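You operate a simulated robot arm through the tools that you are given. There is no shell and no other tool. Be economical: measure what you need, move in short steps, check, and stop when the job is done.

You run a simulated two-armed robot. Do the job below in one go: nothing can be reset, and whatever is moved stays where it is left.

Task
Take the tall clear pot and put it on the low shelf of the wooden bench. Stack the white air filter marked "No. 6" from the top of the grey table on top of the white air filter marked "No. 3". Take the red socket plug on the top of the grey bench and put it away on the top shelf of the green spares rack. Put the blue brush on the top of the wooden bench. Put the empty card cone on the top of the wooden bench away on the cone tray. Put the yellow sack clip that says "No. 29" from the top of the wooden bench on the top of the grey bench. Open the right cupboard door, take the green tape roll and leave it on the right shelf of the blue cupboard, then shut the door. Pull the grey core drawer open. Any order will do. Set down upright: tall clear pot, red socket plug.

It is judged by the outcome, as a careful person would: the job done as asked, and still so three seconds after it is handed in. It fails if anything else is knocked over, pushed out of place, dropped, spilled or broken.

Robot
Two 7-joint arms with two-finger parallel grippers on one trunk, on a base that drives. Base frame: it is fixed to the floor where the robot stands at the start and does not move with it; the origin is under the middle of the robot, x ahead of it, y to its left, z up; the surface under the hand at the start is at about z = 0.74. Lengths are in m, angles in rad, forces in N, time in s.
The left shoulder is at the start at [0.11, 0.169, 1.349], the right one opposite. With the tool pointing down near the work surface each hand reaches from about 0.42 to 0.74 m from the robot's upright axis, wherever it stands, measured 20 degrees to its own side. Places, roughly: blue brush (13x5x8 cm) [-1.2, 3.6, 0.9]; cone tray (60x23 cm) [3.44, -0.5, 1.2]; empty card cone (5x5x12 cm) [-1.1, -0.9, 0.9]; green tape roll (8x8x5 cm) [0.6, 0.3, 0.8]; grey core drawer [-1, -2.9, 0.2]; low shelf of the wooden bench [-1, -0.8, 0.3]; red socket plug (8x8x8 cm) [-1.2, 3.4, 0.9]; right cupboard door [-0.7, 3.5, 0.5]; right shelf of the blue cupboard [-0.9, 3.5, 0.5]; tall clear pot [0.5, -0.25, 0.75]; top of the grey bench [-1, 2.8, 0.9]; top of the wooden bench [-1, -0.8, 0.9]; top shelf of the green spares rack (44x14 cm) [8.4, 3.98, 1.24]; white air filter [0.75, 0, 0.75]; yellow sack clip [-1, -0.75, 1]. Payload 1.57 kg a hand.
Tool frame (each hand has its own): the origin (TCP) lies between the finger pads and is the grasp point; the fingertips stand 0.03 m ahead of it; z points along the fingers, y is the line along which they close. Largest opening 0.08 m; finger width 0.017, thickness 0.012; the body of the gripper, 0.04 by 0.082 m, starts 0.08 m behind the TCP.
Orientation is told as [roll, pitch, yaw] about the base's x, y, z axes, in that order, counted from this pose: with the fingers straight down and closing along the base's y, the tool's x points along the base's -x, its y along +y and its z along -z.

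Tools
- The arms move only by the tool jog_arm. It takes "left_deltas", "right_deltas" or both (then of equal length, played together; a hand with none holds still); each is a list of rows, each a list of 6 numbers: the shift along the tool's x, y, z in mm, then the turn, a rotation vector about the tool's x, y, z in rad. In form: [[dx, dy, dz, ax, ay, az], ...]. A call has 1 to 12 rows; each row is the pose to reach, as a shift and turn from the pose commanded when the call began, along the tool's axes at that moment. "left_fingers" and "right_fingers" are, for a hand that has rows, the finger opening in mm, from 0 to 80, set as the call begins (left out, the last holds). Each row takes 0.2 s and may step no farther than 0.05 m and 0.15 rad from the row before; otherwise, or with a gripper value out of range, the whole call is refused. Where a pose cannot be reached the arm comes as near as it can. A force on the tool above 40 N (or 10 N above the force at the start of the call, whichever is more), or a blocked arm, ends the call early, and 0.2 s more pass. The fingers move at their own pace (about 0.072 m/s each) and stop on an object; they squeeze with about 36 N. The grip force told is the motor's: it shows also when the fingers shut on nothing. Time passes only in rows, and 0.2 s behind the last, so rows that repeat a pose let the fingers close. It gives the time, the measured TCP pose, the force on the tool (base axes), the opening and the grip force at its end, in the units of the frame above (readings bear some noise), with the torque about the TCP (base axes, N m) and any sound that the robot's microphone picked up.
- Cameras (640 x 400 px; columns grow to the right, rows downward): "scene" is now at [0.134, -0.0169, 1.5094]; the picture's right is [-0.31, -0.95, 0.00], its down [-0.89, 0.29, -0.36] and it looks along [0.34, -0.11, -0.93] (base axes); focal length 214 px, centre (320, 200). "left" rides on the left gripper at [0.072, 0.007, -0.122] in its tool frame; the picture's right is [-0.09, 1.00, 0.00], its down [-0.84, -0.08, -0.54] and it looks along [-0.54, -0.05, 0.84] (tool axes); focal length 238 px, centre (320, 200). "right" rides on the right gripper at [0.072, -0.007, -0.122] in its tool frame; the picture's right is [0.09, 1.00, 0.00], its down [-0.84, 0.08, -0.54] and it looks along [-0.54, 0.05, 0.84] (tool axes); focal length 238 px, centre (320, 200). There is no depth. A picture from a camera that has moved, and an enlarged one, comes with that camera's place and axes in the base frame and with its lens.
- snapshot(camera): a new picture of that camera. The clock stands still meanwhile.
- slide_trunk(by): slides the trunk up (or, below 0, down) by that many m; the arms and the scene camera ride with it, the base frame stays. It gives what a move gives, with no picture.
- steer(legs): drives the robot by 1 to 6 legs, each [ahead, left, turn to the left] in m, m and rad, along the robot's own axes; the way and the turn of a leg run together, so that a leg with both is an arc; at most 1.5 m and 3.142 rad a leg. The arms and the cameras ride along, it lands a little off, and it stops where it bumps. It gives what a move gives.
- aim_head(pan, tilt): turns the head with the scene camera to pan (to the left, within 1.501 rad either way) and tilt (down, from -0.506 to 1.204), counted from straight ahead of the robot. It gives what a move gives.
- zoom(camera, box): a new picture of the part [left, top, right, bottom] of that camera's present view, enlarged. The clock stands still meanwhile.
- sign_off(): hands the job in; it is judged then, once.

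Work in short steps. Places have to be worked out from the pictures, the camera data and where the tool is seen: move nearer, look again, correct. Check each grasp and each placing, and mend what went wrong. You have 493 turns and 248 pictures in all, those below and enlarged ones among them. Open the grippers and draw the arms clear of the work before you hand the job in, unless the task says otherwise; then end with one line.

The tools are called after "Request:" as a command line: name --argument value ..., lists and objects as JSON in quotes. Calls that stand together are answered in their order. jog_arm: Moves the arms, as the interface text tells. Its arguments: {"type":"object","properties":{"left_deltas":{"type":"array"},"left_fingers":{"type":"number"},"right_deltas":{"type":"array"},"right_fingers":{"type":"number"}},"required":[]} The other tools are called the same way: slide_trunk (by) slides the trunk up or down; steer (legs) drives the base; aim_head (pan, tilt) turns the head that bears the scene camera; snapshot (camera) takes a picture; zoom (camera, box) takes an enlarged picture of a part of a camera's view; sign_off () hands the job in.

At the start:

```text
t: 0.0
left_ee_pos: [0.6783, 0.2111, 1.0507]
left_tcp_rot: [0.0, 0.0, -0.001]
left_contact_force: [-0.1, -0.1, 0.0]
left_torque: [0.01, 0.0, 0.02]
left_width: 0.0799
left_grip_force: 0.1
right_ee_pos: [0.6226, -0.3575, 1.0878]
right_tcp_rot: [-0.001, 0.001, -0.001]
right_contact_force: [-1.3, 0.6, -0.7]
right_torque: [0.02, 0.01, -0.03]
right_width: 0.0802
right_grip_force: 0.2
trunk travel left (down, up): [-0.663, 0.227]
robot x, y, heading: [0.0055, -0.0004, 0.001]
head pan, tilt: [-0.314, 1.201]
```

scene: 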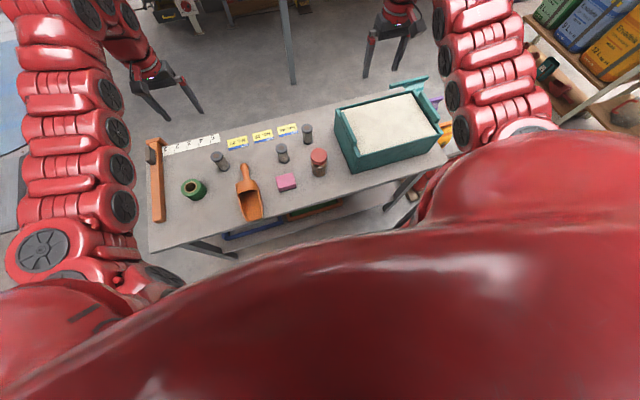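
right: 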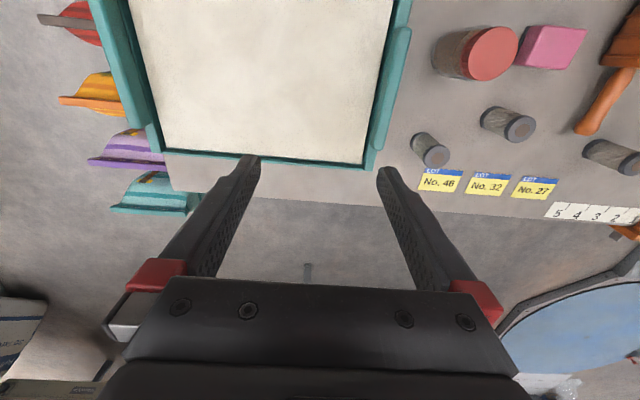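
left: 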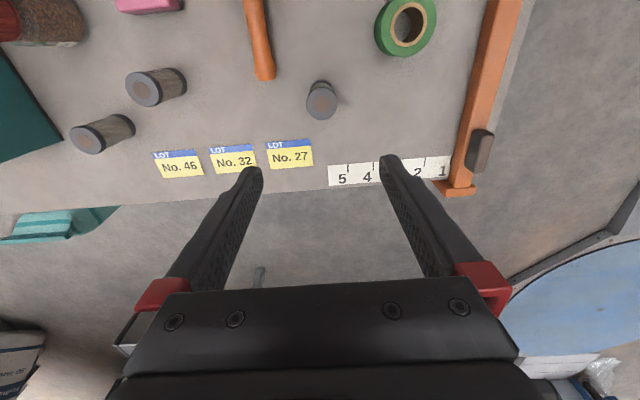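

I start by looking closer at the table from both hands' cameras and the scene camera.

Request:
zoom --camera "scene" --box '[140, 80, 460, 280]'

Request:
zoom --camera "left" --box '[0, 0, 400, 200]'

Request:
zoom --camera "right" --box '[390, 0, 640, 220]'

```text
2.00 times, centred on (300, 180) of scene
camera zoom: at [0.134, -0.0169, 1.5094], right [-0.31, -0.95, 0.0], down [-0.89, 0.29, -0.36], along [0.34, -0.11, -0.93], focal length 429 px, centre (360, 240)
```

zoom: 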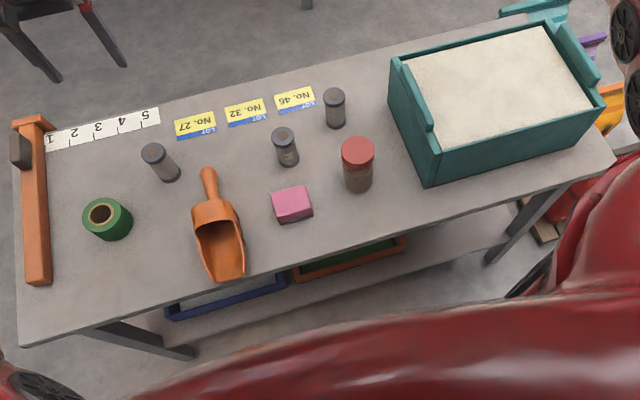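

```text
1.60 times, centred on (200, 100) of left
camera zoom: at [0.6072, 0.2185, 1.1707], right [0.09, 1.0, 0.0], down [0.84, -0.08, 0.54], along [0.54, -0.05, -0.84], focal length 381 px, centre (512, 360)
```

zoom: 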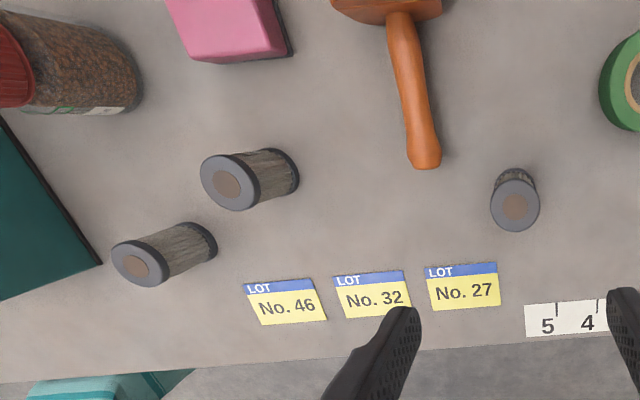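

```text
1.82 times, centred on (515, 110) of right
camera zoom: at [0.5498, -0.3626, 1.2088], right [-0.09, 1.0, 0.0], down [0.84, 0.08, 0.54], along [0.54, 0.05, -0.84], focal length 433 px, centre (-34, 364)
```

zoom: 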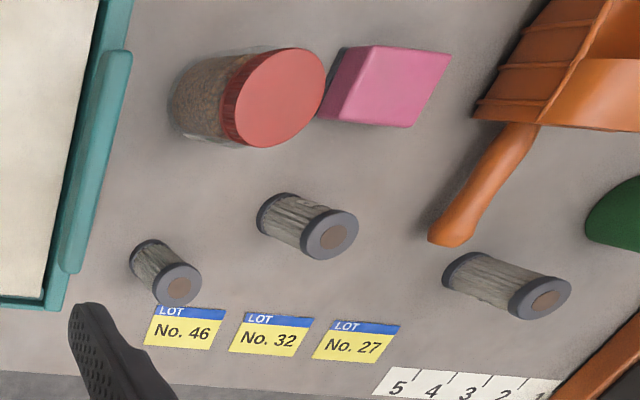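

The three pleated cylinders may be the air filters; no number visible so far. I zoom tightly on them.

Request:
zoom --camera "scene" --box '[200, 115, 340, 195]'

Request:
zoom --camera "left" --box '[60, 50, 200, 160]'

```text
4.57 times, centred on (270, 155) of scene
camera zoom: at [0.134, -0.0169, 1.5094], right [-0.31, -0.95, 0.0], down [-0.89, 0.29, -0.36], along [0.34, -0.11, -0.93], focal length 980 px, centre (549, 406)
```

zoom: 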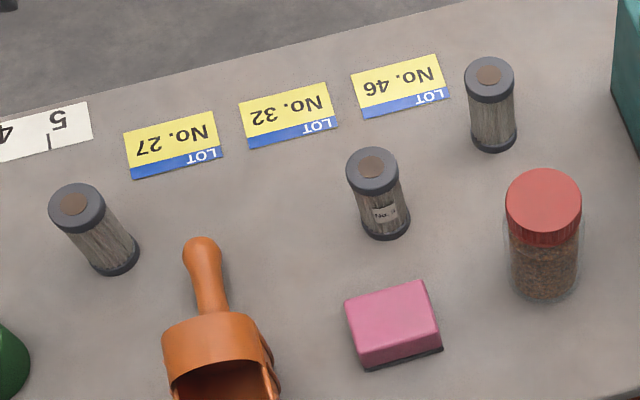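

```text
3.64 times, centred on (130, 105) of left
camera zoom: at [0.6072, 0.2185, 1.1707], right [0.09, 1.0, 0.0], down [0.84, -0.08, 0.54], along [0.54, -0.05, -0.84], focal length 867 px, centre (1011, 546)
```

zoom: 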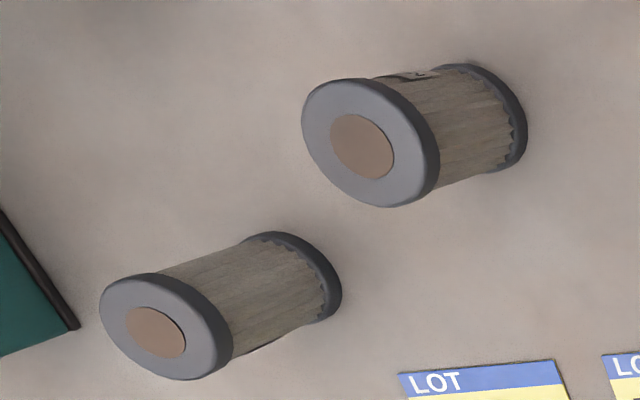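

Request:
zoom --camera "scene" --box '[270, 145, 300, 170]'

Request:
zoom --camera "right" --box '[400, 100, 640, 190]'

```text
16.00 times, centred on (285, 158) of scene
camera zoom: at [0.134, -0.0169, 1.5094], right [-0.31, -0.95, 0.0], down [-0.89, 0.29, -0.36], along [0.34, -0.11, -0.93], focal length 3432 px, centre (880, 880)
```

zoom: 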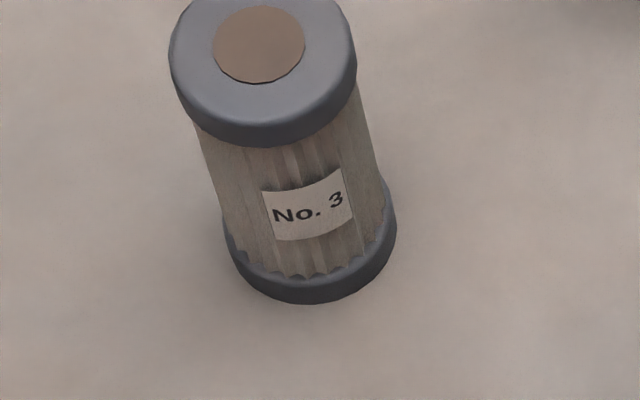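

```text
2.67 times, centred on (520, 145) of right
camera zoom: at [0.5498, -0.3626, 1.2088], right [-0.09, 1.0, 0.0], down [0.84, 0.08, 0.54], along [0.54, 0.05, -0.84], focal length 636 px, centre (-213, 347)
```

zoom: 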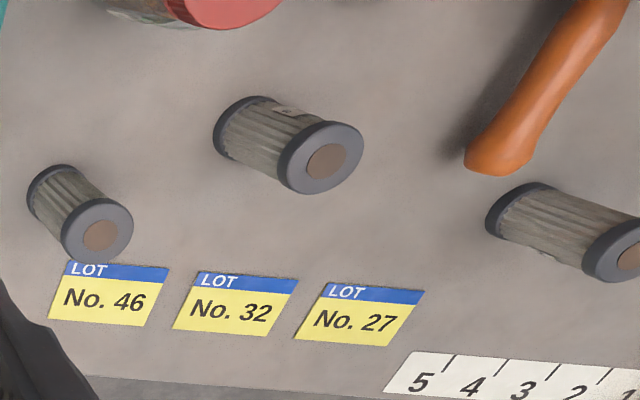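

No. 3 is the middle filter, around (0.63,-0.02). To read the labels on the far sides of the other two, I turn the right hand about its axis and move it over the table (staying high).

Request:
jog_arm --right_deltas '[[-5, 20, 5, 0, 0, 0.15], [-15, 40, 10, 0, 0, 0.3], [-25, 60, 15, 0, 0, 0.45], [-35, 80, 20, 0, 0, 0.6], [-45, 100, 25, 0, 0, 0.75], [-55, 120, 30, 0, 0, 0.9], [-65, 140, 40, 0, 0, 1.05], [-75, 160, 50, 0, 0, 1.2], [-85, 180, 60, 0, 0, 1.35], [-95, 200, 70, 0, 0, 1.5], [-105, 220, 80, 0, 0, 1.65], [-117, 240, 90, 0, 0, 1.8]]'

```text
t: 2.6
left_ee_pos: [0.6794, 0.2089, 1.0495]
left_tcp_rot: [0.003, 0.0, -0.001]
left_contact_force: [-0.7, -0.9, -0.7]
left_torque: [0.03, 0.0, -0.01]
left_width: 0.0798
left_grip_force: 0.1
right_ee_pos: [0.7162, -0.1023, 0.9813]
right_tcp_rot: [0.017, -0.012, -1.74]
right_contact_force: [0.1, 0.5, 0.6]
right_torque: [-0.03, -0.04, 0.0]
right_width: 0.0799
right_grip_force: 0.0
right hand out of reach, approached as far as the arm can: row 12
trunk travel left (down, up): [-0.663, 0.227]
robot x, y, heading: [-0.0008, 0.0032, -0.001]
head pan, tilt: [-0.314, 1.201]
```

Request:
snapshot --camera "right"

```text
237 pictures are left
camera right: at [0.7192, -0.0276, 1.1009], right [1.0, -0.07, 0.01], down [-0.07, -0.83, 0.55], along [-0.03, -0.55, -0.83], focal length 238 px, centre (320, 200)
```

right: 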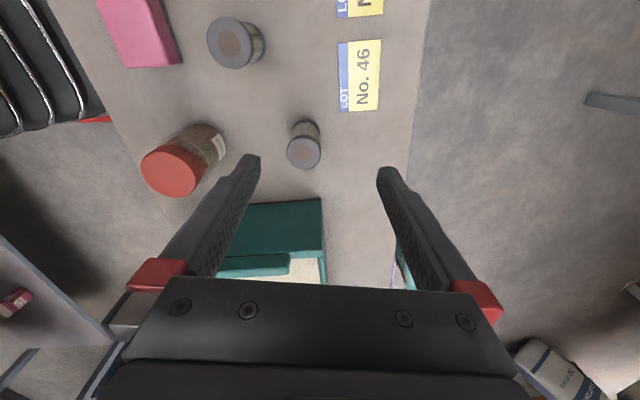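

Request:
zoom --camera "right" --box '[270, 105, 340, 175]'

```text
5.71 times, centred on (305, 140) of right
camera zoom: at [0.7192, -0.0276, 1.1009], right [1.0, -0.07, 0.01], down [-0.07, -0.83, 0.55], along [-0.03, -0.55, -0.83], focal length 1362 px, centre (406, 543)
```

zoom: 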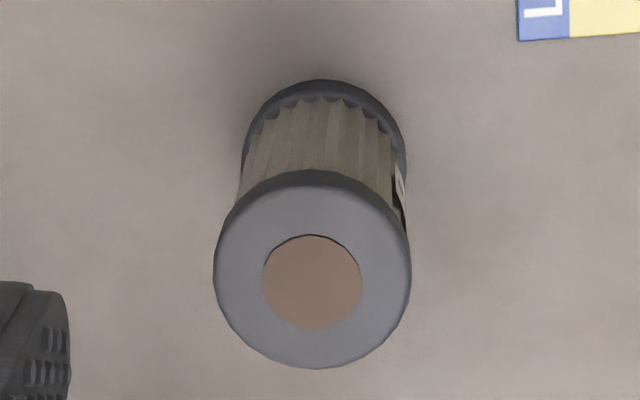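

The label faces away (+x). I turn the hand further to look back at it.

Request:
jog_arm --right_deltas '[[-5, 2, 0, 0, 0, 0.15], [-10, 4, 0, 0, 0, 0.3], [-15, 6, 0, 0, 0, 0.45], [-20, 8, 0, 0, 0, 0.6], [-25, 10, 0, 0, 0, 0.75], [-30, 12, 0, 0, 0, 0.9], [-35, 14, 0, 0, 0, 1.05], [-40, 16, 0, 0, 0, 1.2]]'

Request:
snapshot --camera "right"

```text
t: 4.4
left_ee_pos: [0.6794, 0.2123, 1.0507]
left_tcp_rot: [0.001, 0.001, 0.001]
left_contact_force: [-0.3, -0.3, -0.4]
left_torque: [0.0, -0.02, 0.0]
left_width: 0.0801
left_grip_force: 0.0
right_ee_pos: [0.726, -0.1447, 0.9835]
right_tcp_rot: [0.024, 0.009, -2.943]
right_contact_force: [0.9, -0.6, -0.3]
right_torque: [0.02, -0.02, 0.01]
right_width: 0.0802
right_grip_force: 0.1
trunk travel left (down, up): [-0.663, 0.227]
robot x, y, heading: [0.0002, 0.0001, 0.0]
head pan, tilt: [-0.314, 1.201]
```

```text
235 pictures are left
camera right: at [0.7918, -0.1205, 1.1049], right [0.29, -0.96, 0.02], down [-0.81, -0.23, 0.54], along [-0.51, -0.17, -0.84], focal length 238 px, centre (320, 200)
```

right: 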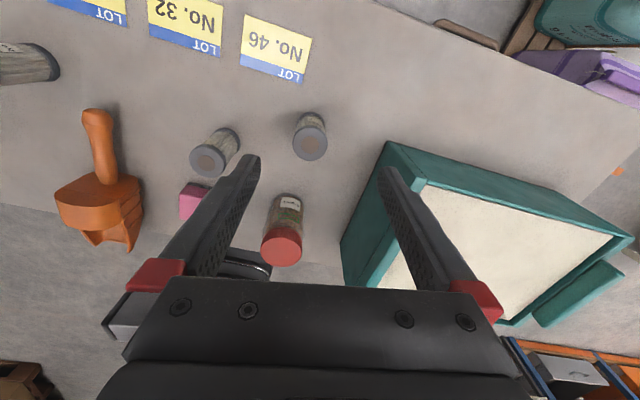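

Request:
zoom --camera "right" --box '[280, 100, 340, 165]'

Request:
zoom --camera "right" --box '[0, 30, 70, 90]'

Request:
zoom --camera "right" --box '[240, 180, 330, 280]'

```text
6.15 times, centred on (310, 132) of right
camera zoom: at [0.7918, -0.1205, 1.1049], right [0.29, -0.96, 0.02], down [-0.81, -0.23, 0.54], along [-0.51, -0.17, -0.84], focal length 1467 px, centre (382, 615)
```

zoom: 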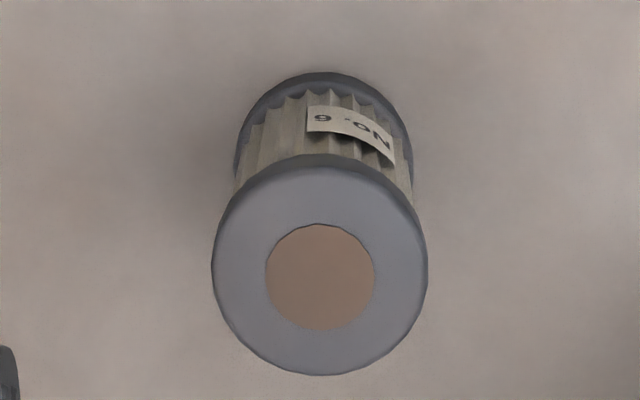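

```text
6.67 times, centred on (35, 60) of right
camera zoom: at [0.7918, -0.1205, 1.1049], right [0.29, -0.96, 0.02], down [-0.81, -0.23, 0.54], along [-0.51, -0.17, -0.84], focal length 1589 px, centre (2220, 1133)
```

zoom: 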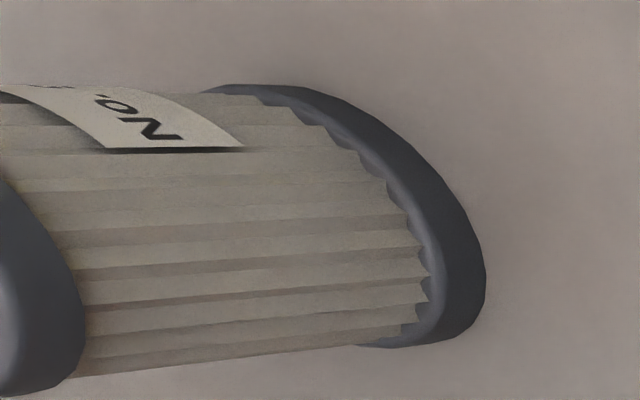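

```text
4.00 times, centred on (285, 230) of right
camera zoom: at [0.7918, -0.1205, 1.1049], right [0.29, -0.96, 0.02], down [-0.81, -0.23, 0.54], along [-0.51, -0.17, -0.84], focal length 953 px, centre (460, 80)
```

zoom: 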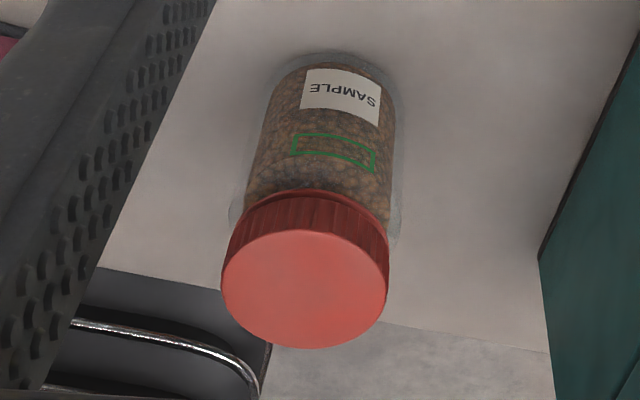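

The label is upside down in the picture, so 6 vs 9 must be settled. Zooming tighter, and moving the hand for the other filter if needed.

Request:
zoom --camera "right" --box '[305, 114, 321, 126]'

Request:
zoom --camera "right" --box '[0, 36, 20, 52]'

```text
16.00 times, centred on (313, 120) of right
camera zoom: at [0.7918, -0.1205, 1.1049], right [0.29, -0.96, 0.02], down [-0.81, -0.23, 0.54], along [-0.51, -0.17, -0.84], focal length 3814 px, centre (432, 1480)
```

zoom: 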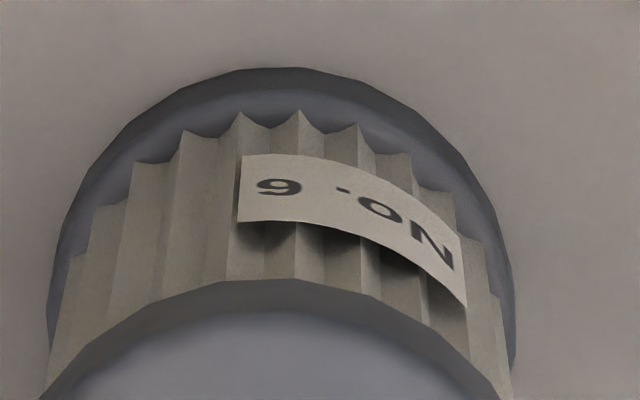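

```text
16.00 times, centred on (10, 44) of right
camera zoom: at [0.7918, -0.1205, 1.1049], right [0.29, -0.96, 0.02], down [-0.81, -0.23, 0.54], along [-0.51, -0.17, -0.84], focal length 3814 px, centre (5280, 2696)
```

zoom: 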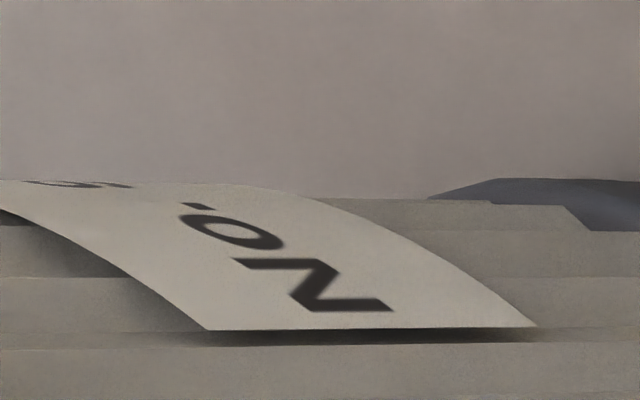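

Request:
jog_arm --right_deltas '[[0, -40, 0, 0, 0, 0], [0, -80, 0, 0, 0, 0], [0, -110, 0, 0, 0, 0]]'

Request:
snapshot --camera "right"

```text
t: 5.2
left_ee_pos: [0.6798, 0.2126, 1.0497]
left_tcp_rot: [0.0, 0.0, -0.001]
left_contact_force: [-0.6, 0.9, -0.2]
left_torque: [-0.03, 0.02, -0.01]
left_width: 0.08
left_grip_force: 0.0
right_ee_pos: [0.7056, -0.0462, 0.9814]
right_tcp_rot: [0.023, 0.01, -2.941]
right_contact_force: [0.0, -0.4, -0.2]
right_torque: [-0.01, 0.0, 0.01]
right_width: 0.0799
right_grip_force: 0.1
right hand out of reach, approached as far as the arm can: row 3
trunk travel left (down, up): [-0.663, 0.227]
robot x, y, heading: [-0.0002, 0.0022, 0.001]
head pan, tilt: [-0.314, 1.201]
```

```text
229 pictures are left
camera right: at [0.7714, -0.0211, 1.1034], right [0.29, -0.96, 0.02], down [-0.81, -0.23, 0.54], along [-0.51, -0.17, -0.84], focal length 238 px, centre (320, 200)
```

right: 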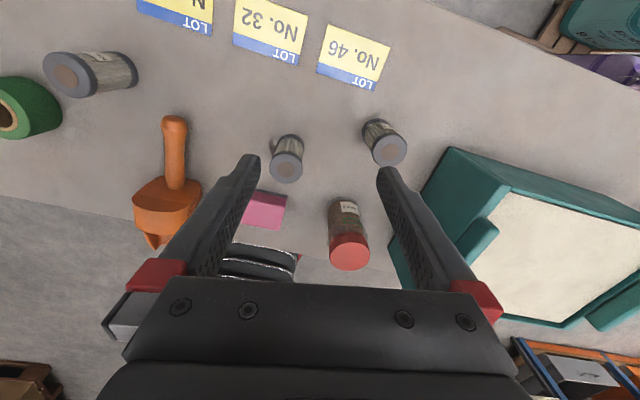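

Request:
zoom --camera "right" --box '[85, 45, 117, 65]'

Request:
zoom --camera "right" --box '[365, 115, 397, 135]'

```text
16.00 times, centred on (101, 55) of right
camera zoom: at [0.7714, -0.0211, 1.1034], right [0.29, -0.96, 0.02], down [-0.81, -0.23, 0.54], along [-0.51, -0.17, -0.84], focal length 3814 px, centre (3824, 2520)
```

zoom: 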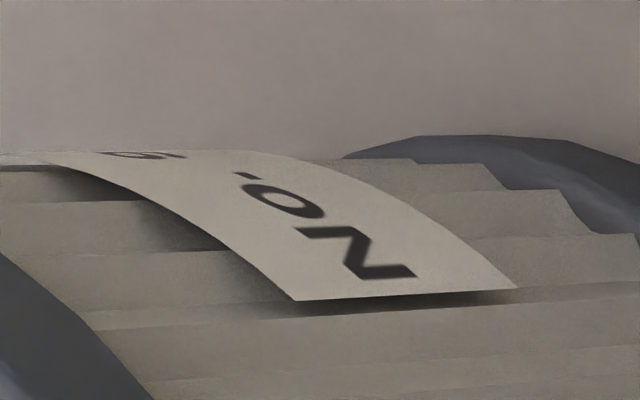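

```text
16.00 times, centred on (381, 125) of right
camera zoom: at [0.7714, -0.0211, 1.1034], right [0.29, -0.96, 0.02], down [-0.81, -0.23, 0.54], along [-0.51, -0.17, -0.84], focal length 3814 px, centre (-656, 1400)
```

zoom: 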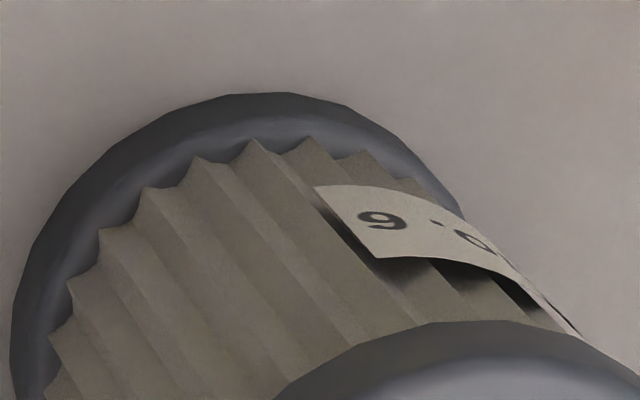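

The right filter looks like No. 6. To be sure of the left one, I turn the left hand round likewise.

Request:
jog_arm --left_deltas '[[0, 2, 5, 0, 0, -0.15], [0, 5, 10, 0, 0, -0.3], [0, 7, 15, 0, 0, -0.45], [0, 10, 20, 0, 0, -0.6], [-5, 12, 25, 0, 0, -0.75], [-10, 15, 30, 0, 0, -0.9], [-15, 17, 35, 0, 0, -1.05], [-20, 20, 40, 0, 0, -1.2], [-25, 23, 45, 0, 0, -1.35], [-30, 25, 50, 0, 0, -1.5], [-35, 28, 55, 0, 0, -1.65], [-40, 30, 60, 0, 0, -1.8]]'

Request:
jog_arm --left_deltas '[[0, 0, 0, 0, 0, -0.15], [0, 0, 0, 0, 0, -0.3], [0, 0, 0, 0, 0, -0.45], [0, 0, 0, 0, 0, -0.6], [0, 0, 0, 0, 0, -0.75], [0, 0, 0, 0, 0, -0.9]]'

Request:
snapshot --camera "left"

```text
t: 7.8
left_ee_pos: [0.7181, 0.2421, 0.9891]
left_tcp_rot: [0.003, -0.002, 1.805]
left_contact_force: [-0.1, -0.5, -0.9]
left_torque: [-0.01, 0.03, 0.04]
left_width: 0.0798
left_grip_force: 0.1
right_ee_pos: [0.7056, -0.0456, 0.9839]
right_tcp_rot: [0.022, 0.01, -2.939]
right_contact_force: [-0.9, -0.7, -0.4]
right_torque: [0.03, -0.01, 0.0]
right_width: 0.0799
right_grip_force: 0.1
trunk travel left (down, up): [-0.663, 0.227]
robot x, y, heading: [0.0022, 0.0007, -0.005]
head pan, tilt: [-0.314, 1.201]
```

```text
t: 9.2
left_ee_pos: [0.7196, 0.2413, 0.9888]
left_tcp_rot: [0.001, 0.0, 2.703]
left_contact_force: [-0.1, 0.0, -1.0]
left_torque: [-0.01, -0.01, 0.01]
left_width: 0.0798
left_grip_force: 0.0
right_ee_pos: [0.7047, -0.0466, 0.9816]
right_tcp_rot: [0.023, 0.009, -2.939]
right_contact_force: [0.5, -0.5, 0.6]
right_torque: [-0.02, 0.02, -0.03]
right_width: 0.0799
right_grip_force: 0.1
trunk travel left (down, up): [-0.663, 0.227]
robot x, y, heading: [0.0019, 0.0011, -0.002]
head pan, tilt: [-0.314, 1.201]
```

```text
226 pictures are left
camera left: at [0.7818, 0.2051, 1.1108], right [-0.51, -0.86, 0.0], down [-0.72, 0.43, 0.54], along [-0.47, 0.27, -0.84], focal length 238 px, centre (320, 200)
```

left: 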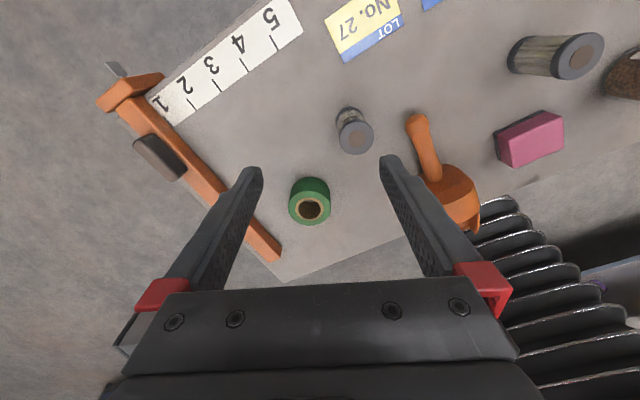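

Request:
zoom --camera "left" --box '[330, 102, 362, 122]'

```text
16.00 times, centred on (346, 112) of left
camera zoom: at [0.7818, 0.2051, 1.1108], right [-0.51, -0.86, 0.0], down [-0.72, 0.43, 0.54], along [-0.47, 0.27, -0.84], focal length 3814 px, centre (-96, 1608)
```

zoom: 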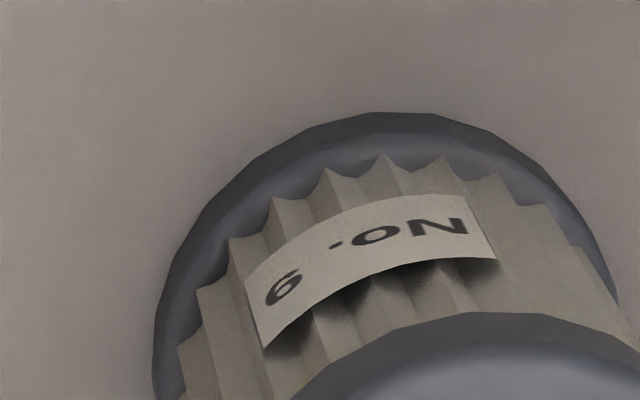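

The left one reads like "9" (upside down "6"). I bring the right hand lower behind the right filter for a clearer check before grasping.

Request:
jog_arm --right_deltas '[[0, 45, 20, 0, 0, 0], [0, 90, 40, 0, 0, 0], [5, 98, 80, 0, 0, 0], [30, 98, 80, 0, 0, 0]]'

Request:
snapshot --camera "right"

```text
t: 10.2
left_ee_pos: [0.7188, 0.2426, 0.9894]
left_tcp_rot: [0.002, 0.0, 2.699]
left_contact_force: [-0.3, -0.6, 1.1]
left_torque: [-0.05, -0.03, -0.02]
left_width: 0.0803
left_grip_force: 0.1
right_ee_pos: [0.7291, -0.1432, 0.9021]
right_tcp_rot: [0.023, 0.009, -2.939]
right_contact_force: [-1.0, -0.7, 0.7]
right_torque: [-0.03, 0.01, 0.01]
right_width: 0.0801
right_grip_force: 0.0
right hand out of reach, approached as far as the arm can: row 4
trunk travel left (down, up): [-0.663, 0.227]
robot x, y, heading: [0.0007, 0.0011, -0.0]
head pan, tilt: [-0.314, 1.201]
```

```text
224 pictures are left
camera right: at [0.7951, -0.1178, 1.0245], right [0.29, -0.96, 0.02], down [-0.81, -0.23, 0.54], along [-0.51, -0.17, -0.84], focal length 238 px, centre (320, 200)
```

right: 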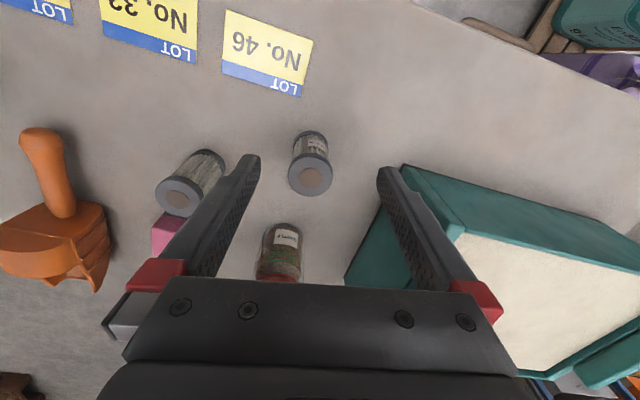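

Request:
zoom --camera "right" --box '[296, 132, 328, 156]'

Request:
zoom --camera "right" --box '[220, 10, 310, 70]'

```text
16.00 times, centred on (312, 144) of right
camera zoom: at [0.7951, -0.1178, 1.0245], right [0.29, -0.96, 0.02], down [-0.81, -0.23, 0.54], along [-0.51, -0.17, -0.84], focal length 3814 px, centre (448, 1096)
```

zoom: 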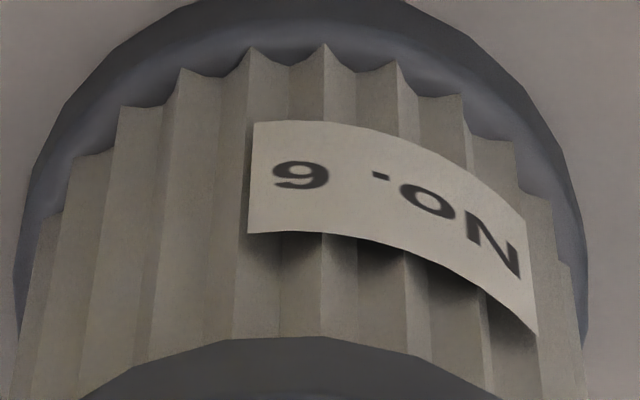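

```text
6.67 times, centred on (265, 40) of right
camera zoom: at [0.7951, -0.1178, 1.0245], right [0.29, -0.96, 0.02], down [-0.81, -0.23, 0.54], along [-0.51, -0.17, -0.84], focal length 1589 px, centre (687, 1267)
```

zoom: 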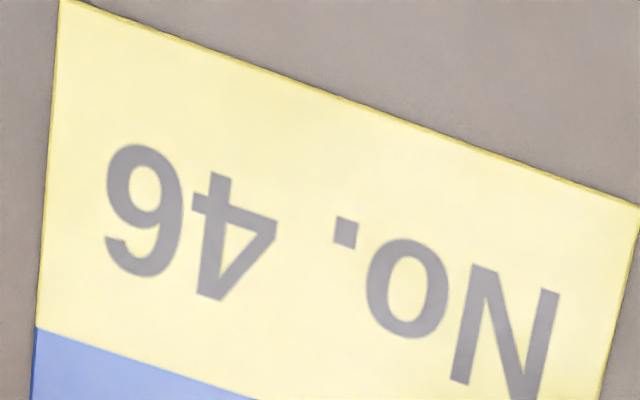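

Confirmed: right filter is No. 6 (0.694,-0.142). I centre the hand above it.

Request:
jog_arm --right_deltas '[[-17, -4, 0, 0, 0, 0], [-34, -8, 0, 0, 0, 0], [-34, -8, 0, 0, 0, 0]]'

Request:
snapshot --camera "right"

```text
t: 11.0
left_ee_pos: [0.7197, 0.2382, 0.9902]
left_tcp_rot: [-0.003, -0.002, 2.698]
left_contact_force: [-0.1, -0.7, -0.2]
left_torque: [0.04, 0.0, 0.0]
left_width: 0.0801
left_grip_force: 0.0
right_ee_pos: [0.6939, -0.1466, 0.9035]
right_tcp_rot: [0.019, 0.01, -2.94]
right_contact_force: [-0.8, -0.6, -0.5]
right_torque: [0.03, 0.05, -0.01]
right_width: 0.0799
right_grip_force: 0.1
trunk travel left (down, up): [-0.663, 0.227]
robot x, y, heading: [-0.0007, -0.0018, 0.002]
head pan, tilt: [-0.314, 1.201]
```

```text
221 pictures are left
camera right: at [0.7613, -0.1225, 1.0244], right [0.29, -0.96, 0.02], down [-0.81, -0.23, 0.53], along [-0.51, -0.17, -0.84], focal length 238 px, centre (320, 200)
```

right: 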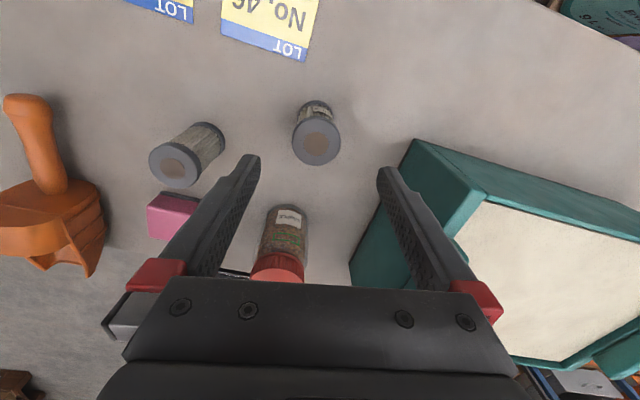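

The filter's cap is at about (0.697,-0.142); bin edge at y≈-0.266 is clear. I correct by a few mm and descend to z≈0.80.

Request:
jog_arm --right_deltas '[[3, -4, 20, -0.02, 0.004, 0], [3, -4, 60, -0.02, 0.004, 0], [3, -4, 104, -0.02, 0.004, 0]]' --right_fingers 80

Request:
snapshot --camera "right"

```text
t: 11.8
left_ee_pos: [0.7206, 0.2424, 0.9896]
left_tcp_rot: [-0.001, -0.002, 2.7]
left_contact_force: [0.9, -0.2, 0.8]
left_torque: [0.02, 0.0, 0.01]
left_width: 0.0799
left_grip_force: 0.0
right_ee_pos: [0.6983, -0.1399, 0.7961]
right_tcp_rot: [0.042, 0.013, -2.939]
right_contact_force: [0.4, -0.2, -0.7]
right_torque: [-0.02, -0.01, 0.02]
right_width: 0.0799
right_grip_force: 0.1
trunk travel left (down, up): [-0.663, 0.227]
robot x, y, heading: [0.0011, 0.0001, -0.003]
head pan, tilt: [-0.314, 1.201]
```

```text
220 pictures are left
camera right: at [0.7639, -0.1137, 0.9183], right [0.29, -0.96, 0.04], down [-0.82, -0.22, 0.53], along [-0.5, -0.19, -0.84], focal length 238 px, centre (320, 200)
```

right: 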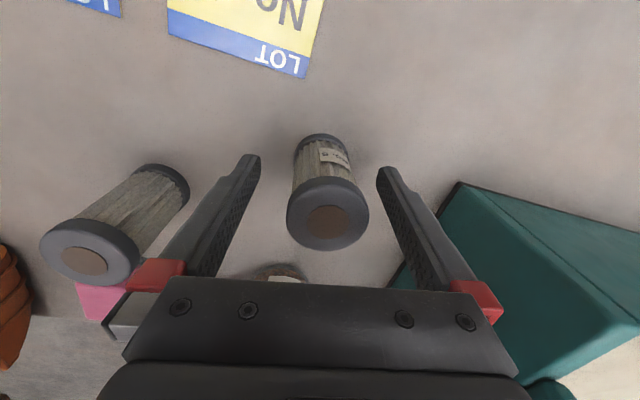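

Nicely between the fingers; fix the small tilt (sign learnt) and close.

Request:
jog_arm --right_deltas '[[0, 0, 0, 0.04, -0.013, 0], [0, 0, 0, 0.04, -0.013, 0]]' --right_fingers 80

Request:
jog_arm --right_deltas '[[0, 0, 0, 0, 0, 0], [0, 0, 0, 0, 0, 0], [0, 0, 0, 0, 0, 0], [0, 0, 0, 0, 0, 0]]' --right_fingers 30

Request:
snapshot --camera "right"

```text
t: 12.4
left_ee_pos: [0.7199, 0.2423, 0.9903]
left_tcp_rot: [0.001, 0.001, 2.7]
left_contact_force: [0.1, 0.2, 0.3]
left_torque: [-0.02, -0.03, -0.07]
left_width: 0.0798
left_grip_force: 0.0
right_ee_pos: [0.6983, -0.1411, 0.7969]
right_tcp_rot: [0.003, 0.0, -2.938]
right_contact_force: [-1.0, 0.7, -0.1]
right_torque: [-0.02, -0.02, 0.04]
right_width: 0.0801
right_grip_force: 0.1
trunk travel left (down, up): [-0.663, 0.227]
robot x, y, heading: [-0.0016, 0.0015, -0.0]
head pan, tilt: [-0.314, 1.201]
```

```text
t: 13.4
left_ee_pos: [0.7202, 0.2429, 0.9893]
left_tcp_rot: [0.0, 0.0, 2.7]
left_contact_force: [-0.2, 1.6, -0.2]
left_torque: [0.01, 0.0, -0.01]
left_width: 0.08
left_grip_force: 0.1
right_ee_pos: [0.6987, -0.142, 0.7984]
right_tcp_rot: [0.001, -0.001, -2.94]
right_contact_force: [-0.3, -0.2, 0.5]
right_torque: [-0.04, 0.04, -0.03]
right_width: 0.0418
right_grip_force: 36.4
trunk travel left (down, up): [-0.663, 0.227]
robot x, y, heading: [0.0004, 0.0006, -0.003]
head pan, tilt: [-0.314, 1.201]
```

```text
219 pictures are left
camera right: at [0.7661, -0.119, 0.9192], right [0.29, -0.96, 0.0], down [-0.8, -0.24, 0.54], along [-0.52, -0.16, -0.84], focal length 238 px, centre (320, 200)
```

right: 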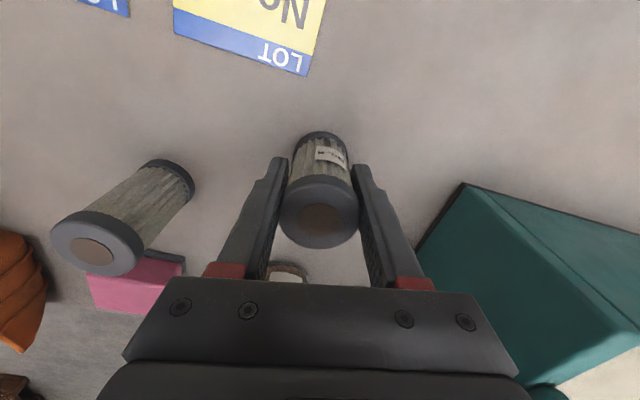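

Grasped at 42 mm. I lift and carry it to near No. 3, keeping clear, then look.

Request:
jog_arm --right_deltas '[[0, 0, -40, 0, 0, 0], [0, 0, -80, 0, 0, 0], [0, 0, -125, 0, 0, 0], [-12, -40, -125, 0, 0, 0], [-24, -80, -125, 0, 0, 0], [-36, -122, -125, 0, 0, 0], [-36, -122, -125, 0, 0, 0]]'

Request:
snapshot --camera "right"

Request:
zoom --camera "scene" --box '[200, 85, 360, 185]'

```text
t: 15.0
left_ee_pos: [0.7205, 0.2402, 0.9897]
left_tcp_rot: [0.002, 0.001, 2.7]
left_contact_force: [-0.4, -0.1, 0.0]
left_torque: [0.01, 0.0, 0.0]
left_width: 0.0799
left_grip_force: 0.1
right_ee_pos: [0.6392, -0.0286, 0.9244]
right_tcp_rot: [0.002, 0.0, -2.94]
right_contact_force: [-0.4, -0.4, 0.5]
right_torque: [0.01, -0.02, 0.03]
right_width: 0.0422
right_grip_force: 36.1
trunk travel left (down, up): [-0.663, 0.227]
robot x, y, heading: [-0.0032, 0.0049, -0.002]
head pan, tilt: [-0.314, 1.201]
```

```text
218 pictures are left
camera right: at [0.7092, -0.0054, 1.0451], right [0.29, -0.96, 0.0], down [-0.8, -0.24, 0.54], along [-0.52, -0.16, -0.84], focal length 238 px, centre (320, 200)
```

right: 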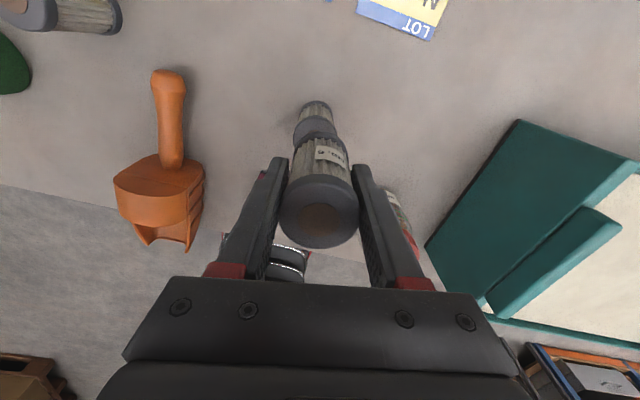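

```text
4.00 times, centred on (280, 135) of scene
camera zoom: at [0.1347, -0.0178, 1.5093], right [-0.31, -0.95, 0.0], down [-0.89, 0.29, -0.36], along [0.34, -0.11, -0.93], focal length 858 px, centre (480, 460)
```

zoom: 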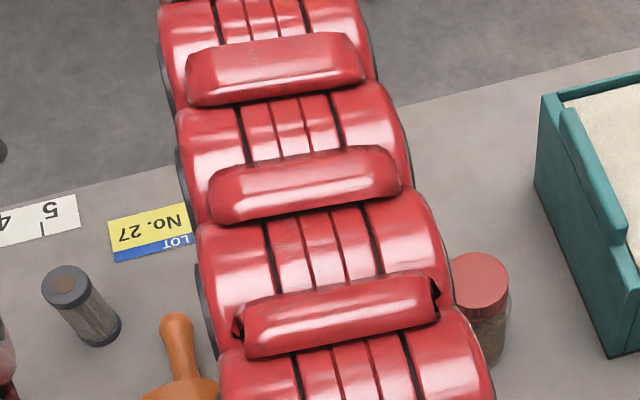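

Request:
zoom --camera "right" --box '[270, 90, 370, 250]'

```text
2.50 times, centred on (320, 170) of right
camera zoom: at [0.7092, -0.0054, 1.0451], right [0.29, -0.96, 0.0], down [-0.8, -0.24, 0.54], along [-0.52, -0.16, -0.84], focal length 596 px, centre (320, 275)
```

zoom: 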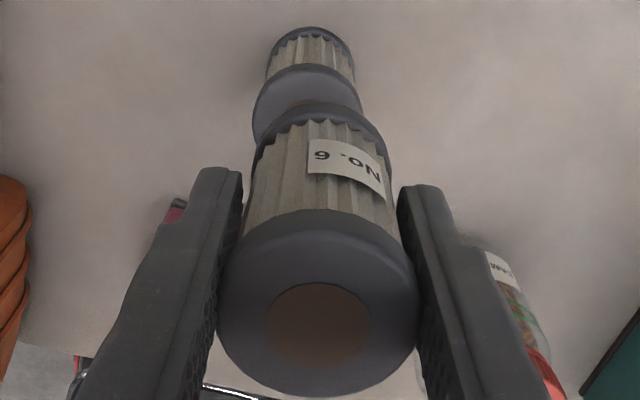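

Relative offset is about (-3,+4) mm. Correct, descend 28 mm and re-look.

Request:
jog_arm --right_deltas '[[-2, -4, 14, 0, 0, 0], [-2, -4, 28, 0, 0, 0], [-2, -4, 28, 0, 0, 0]]'

Request:
zoom --camera "right" --box '[270, 90, 370, 250]'

Request:
snapshot --camera "left"

```text
t: 15.8
left_ee_pos: [0.7202, 0.242, 0.9901]
left_tcp_rot: [-0.001, 0.001, 2.7]
left_contact_force: [0.2, 0.7, -0.7]
left_torque: [0.0, -0.01, 0.0]
left_width: 0.0802
left_grip_force: 0.0
right_ee_pos: [0.6385, -0.0244, 0.8967]
right_tcp_rot: [0.001, 0.002, -2.94]
right_contact_force: [0.2, 0.3, -0.1]
right_torque: [0.01, -0.01, 0.01]
right_width: 0.0419
right_grip_force: 36.2
trunk travel left (down, up): [-0.663, 0.227]
robot x, y, heading: [-0.0034, -0.0027, 0.004]
head pan, tilt: [-0.314, 1.201]
```

```text
2.50 times, centred on (320, 170) of right
camera zoom: at [0.706, -0.0006, 1.0167], right [0.29, -0.96, 0.0], down [-0.8, -0.24, 0.54], along [-0.52, -0.16, -0.84], focal length 596 px, centre (320, 275)
```

zoom: 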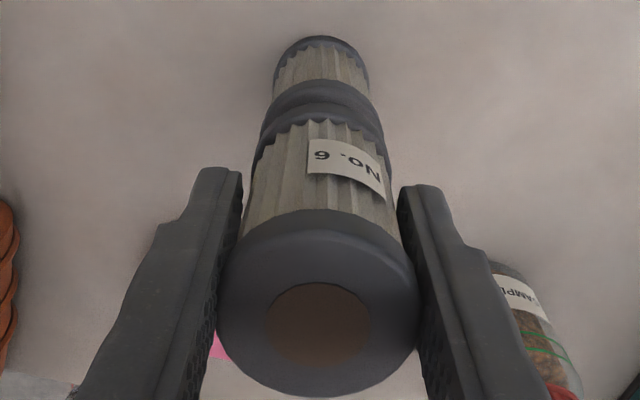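

```text
214 pictures are left
camera left: at [0.7814, 0.2055, 1.111], right [-0.51, -0.86, 0.0], down [-0.72, 0.43, 0.54], along [-0.47, 0.28, -0.84], focal length 238 px, centre (320, 200)
```

left: 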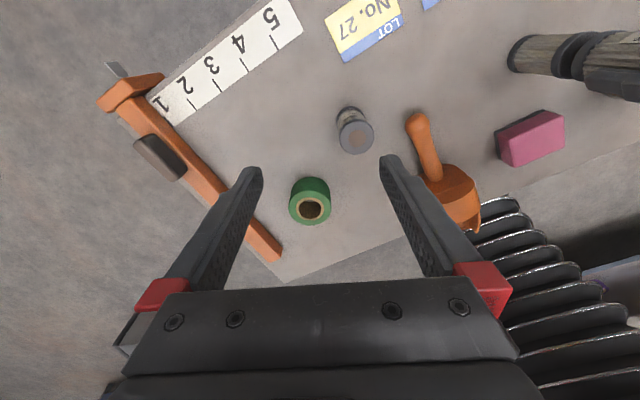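

Request:
zoom --camera "left" --box '[500, 20, 640, 110]'

```text
4.44 times, centred on (570, 65) of left
camera zoom: at [0.7814, 0.2055, 1.111], right [-0.51, -0.86, 0.0], down [-0.72, 0.43, 0.54], along [-0.47, 0.28, -0.84], focal length 1059 px, centre (-791, 800)
```

zoom: 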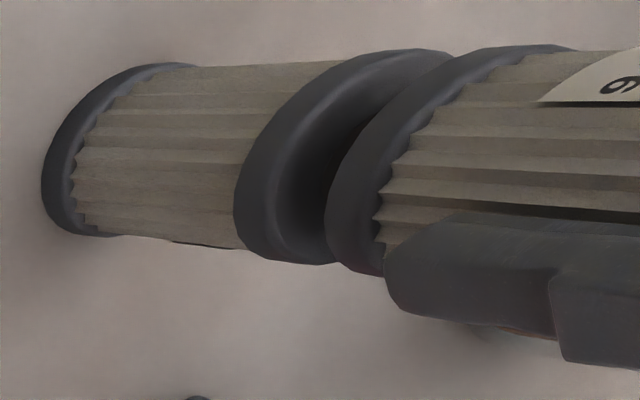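

Alignment looks good in both views, gap ~1.5 cm. Descend gently.

Request:
jog_arm --right_deltas '[[0, 0, 4, 0, 0, 0], [0, 0, 8, 0, 0, 0], [0, 0, 10, 0, 0, 0], [0, 0, 10, 0, 0, 0]]'

Request:
zoom --camera "left" --box '[500, 20, 640, 110]'

```text
t: 16.8
left_ee_pos: [0.7199, 0.2422, 0.9897]
left_tcp_rot: [0.001, 0.0, 2.701]
left_contact_force: [-0.2, -0.2, -0.3]
left_torque: [-0.02, -0.01, -0.02]
left_width: 0.0801
left_grip_force: 0.1
right_ee_pos: [0.6372, -0.0241, 0.8855]
right_tcp_rot: [0.0, 0.001, -2.94]
right_contact_force: [-0.5, 0.4, -1.3]
right_torque: [-0.02, -0.01, 0.01]
right_width: 0.042
right_grip_force: 36.6
trunk travel left (down, up): [-0.663, 0.227]
robot x, y, heading: [-0.0045, 0.0021, -0.002]
head pan, tilt: [-0.314, 1.201]
```

```text
4.44 times, centred on (570, 65) of left
camera zoom: at [0.7816, 0.2053, 1.1108], right [-0.51, -0.86, 0.0], down [-0.72, 0.43, 0.54], along [-0.47, 0.28, -0.84], focal length 1059 px, centre (-791, 800)
```

zoom: 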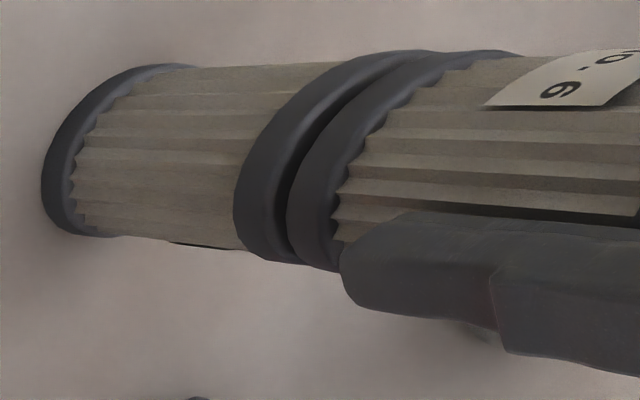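

Request:
jog_arm --right_deltas '[[0, 0, 2, 0, 0, 0], [0, 0, 4, 0, 0, 0], [0, 0, 6, 0, 0, 0], [0, 0, 6, 0, 0, 0]]'

Request:
zoom --camera "left" --box '[500, 20, 640, 110]'

```text
t: 17.8
left_ee_pos: [0.7189, 0.2427, 0.9907]
left_tcp_rot: [0.001, -0.001, 2.699]
left_contact_force: [0.9, -0.7, -0.2]
left_torque: [-0.01, 0.02, 0.02]
left_width: 0.0801
left_grip_force: 0.1
right_ee_pos: [0.6368, -0.0244, 0.8796]
right_tcp_rot: [0.001, 0.002, -2.94]
right_contact_force: [0.2, 0.6, 6.8]
right_torque: [0.12, -0.02, -0.02]
right_width: 0.0417
right_grip_force: 35.5
trunk travel left (down, up): [-0.663, 0.227]
robot x, y, heading: [0.0019, 0.0025, 0.007]
head pan, tilt: [-0.314, 1.201]
```

```text
4.44 times, centred on (570, 65) of left
camera zoom: at [0.7812, 0.2053, 1.1113], right [-0.51, -0.86, 0.0], down [-0.72, 0.43, 0.54], along [-0.47, 0.28, -0.84], focal length 1059 px, centre (-791, 800)
```

zoom: 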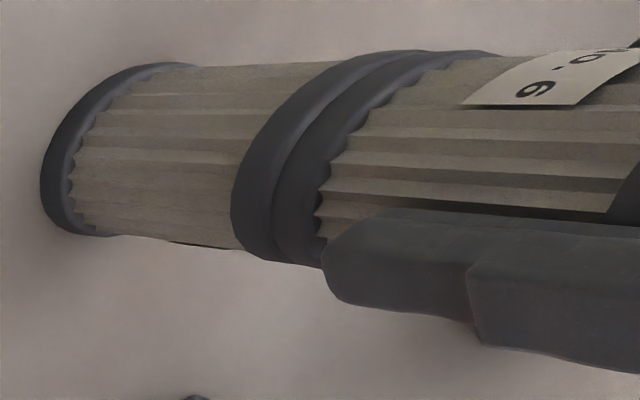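

Contact (6.8 N), aligned. Release with a modest opening, then rise.

Request:
jog_arm --right_deltas '[[0, 0, -0.5, 0, 0, 0], [0, 0, -0.5, 0, 0, 0], [0, 0, -0.5, 0, 0, 0]]' --right_fingers 64

Request:
snapshot --camera "right"

```text
t: 18.6
left_ee_pos: [0.7202, 0.2425, 0.9892]
left_tcp_rot: [-0.001, -0.001, 2.699]
left_contact_force: [-0.5, 0.1, -0.3]
left_torque: [-0.01, 0.01, -0.02]
left_width: 0.0798
left_grip_force: 0.0
right_ee_pos: [0.6364, -0.0254, 0.8804]
right_tcp_rot: [0.002, -0.001, -2.939]
right_contact_force: [-0.9, 0.9, 0.0]
right_torque: [-0.03, -0.05, -0.02]
right_width: 0.064
right_grip_force: 0.0
trunk travel left (down, up): [-0.663, 0.227]
robot x, y, heading: [0.0001, 0.0025, -0.0]
head pan, tilt: [-0.314, 1.201]
```

```text
210 pictures are left
camera right: at [0.7045, -0.0024, 1.0007], right [0.29, -0.96, 0.0], down [-0.8, -0.24, 0.54], along [-0.52, -0.16, -0.84], focal length 238 px, centre (320, 200)
```

right: 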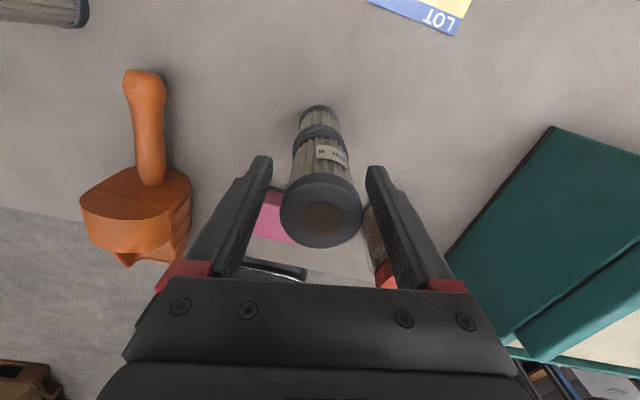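

Stack stands. Raise the right hand straight up and take a measuring look at the tape roll.

Request:
jog_arm --right_deltas '[[0, 0, -40, 0, 0, 0], [0, 0, -80, 0, 0, 0], [0, 0, -120, 0, 0, 0]]' --right_fingers 80

Request:
zoom --camera "left" --box '[280, 165, 340, 235]'

Request:
snapshot --camera "right"

```text
t: 19.4
left_ee_pos: [0.7195, 0.2414, 0.9896]
left_tcp_rot: [0.001, 0.001, 2.699]
left_contact_force: [0.3, 0.0, 0.9]
left_torque: [0.02, -0.03, 0.0]
left_width: 0.0801
left_grip_force: 0.0
right_ee_pos: [0.6352, -0.0256, 1.0004]
right_tcp_rot: [0.002, 0.001, -2.938]
right_contact_force: [0.1, 0.2, 0.7]
right_torque: [0.0, -0.04, 0.01]
right_width: 0.08
right_grip_force: 0.0
trunk travel left (down, up): [-0.663, 0.227]
robot x, y, heading: [-0.0002, 0.0024, 0.002]
head pan, tilt: [-0.314, 1.201]
```

```text
5.71 times, centred on (310, 200) of left
camera zoom: at [0.7813, 0.2054, 1.1111], right [-0.51, -0.86, 0.0], down [-0.72, 0.43, 0.54], along [-0.47, 0.28, -0.84], focal length 1362 px, centre (377, 200)
```

zoom: 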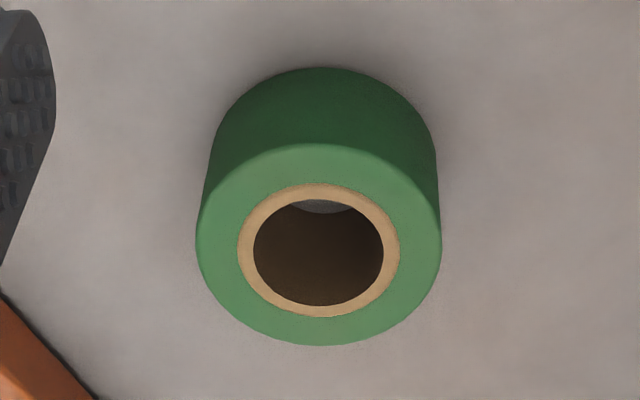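

```text
208 pictures are left
camera right: at [0.7024, -0.0027, 1.1203], right [0.29, -0.96, 0.0], down [-0.8, -0.24, 0.54], along [-0.52, -0.16, -0.84], focal length 238 px, centre (320, 200)
```

right: 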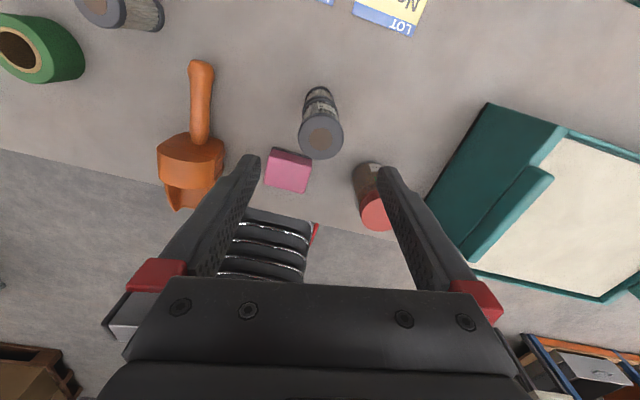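

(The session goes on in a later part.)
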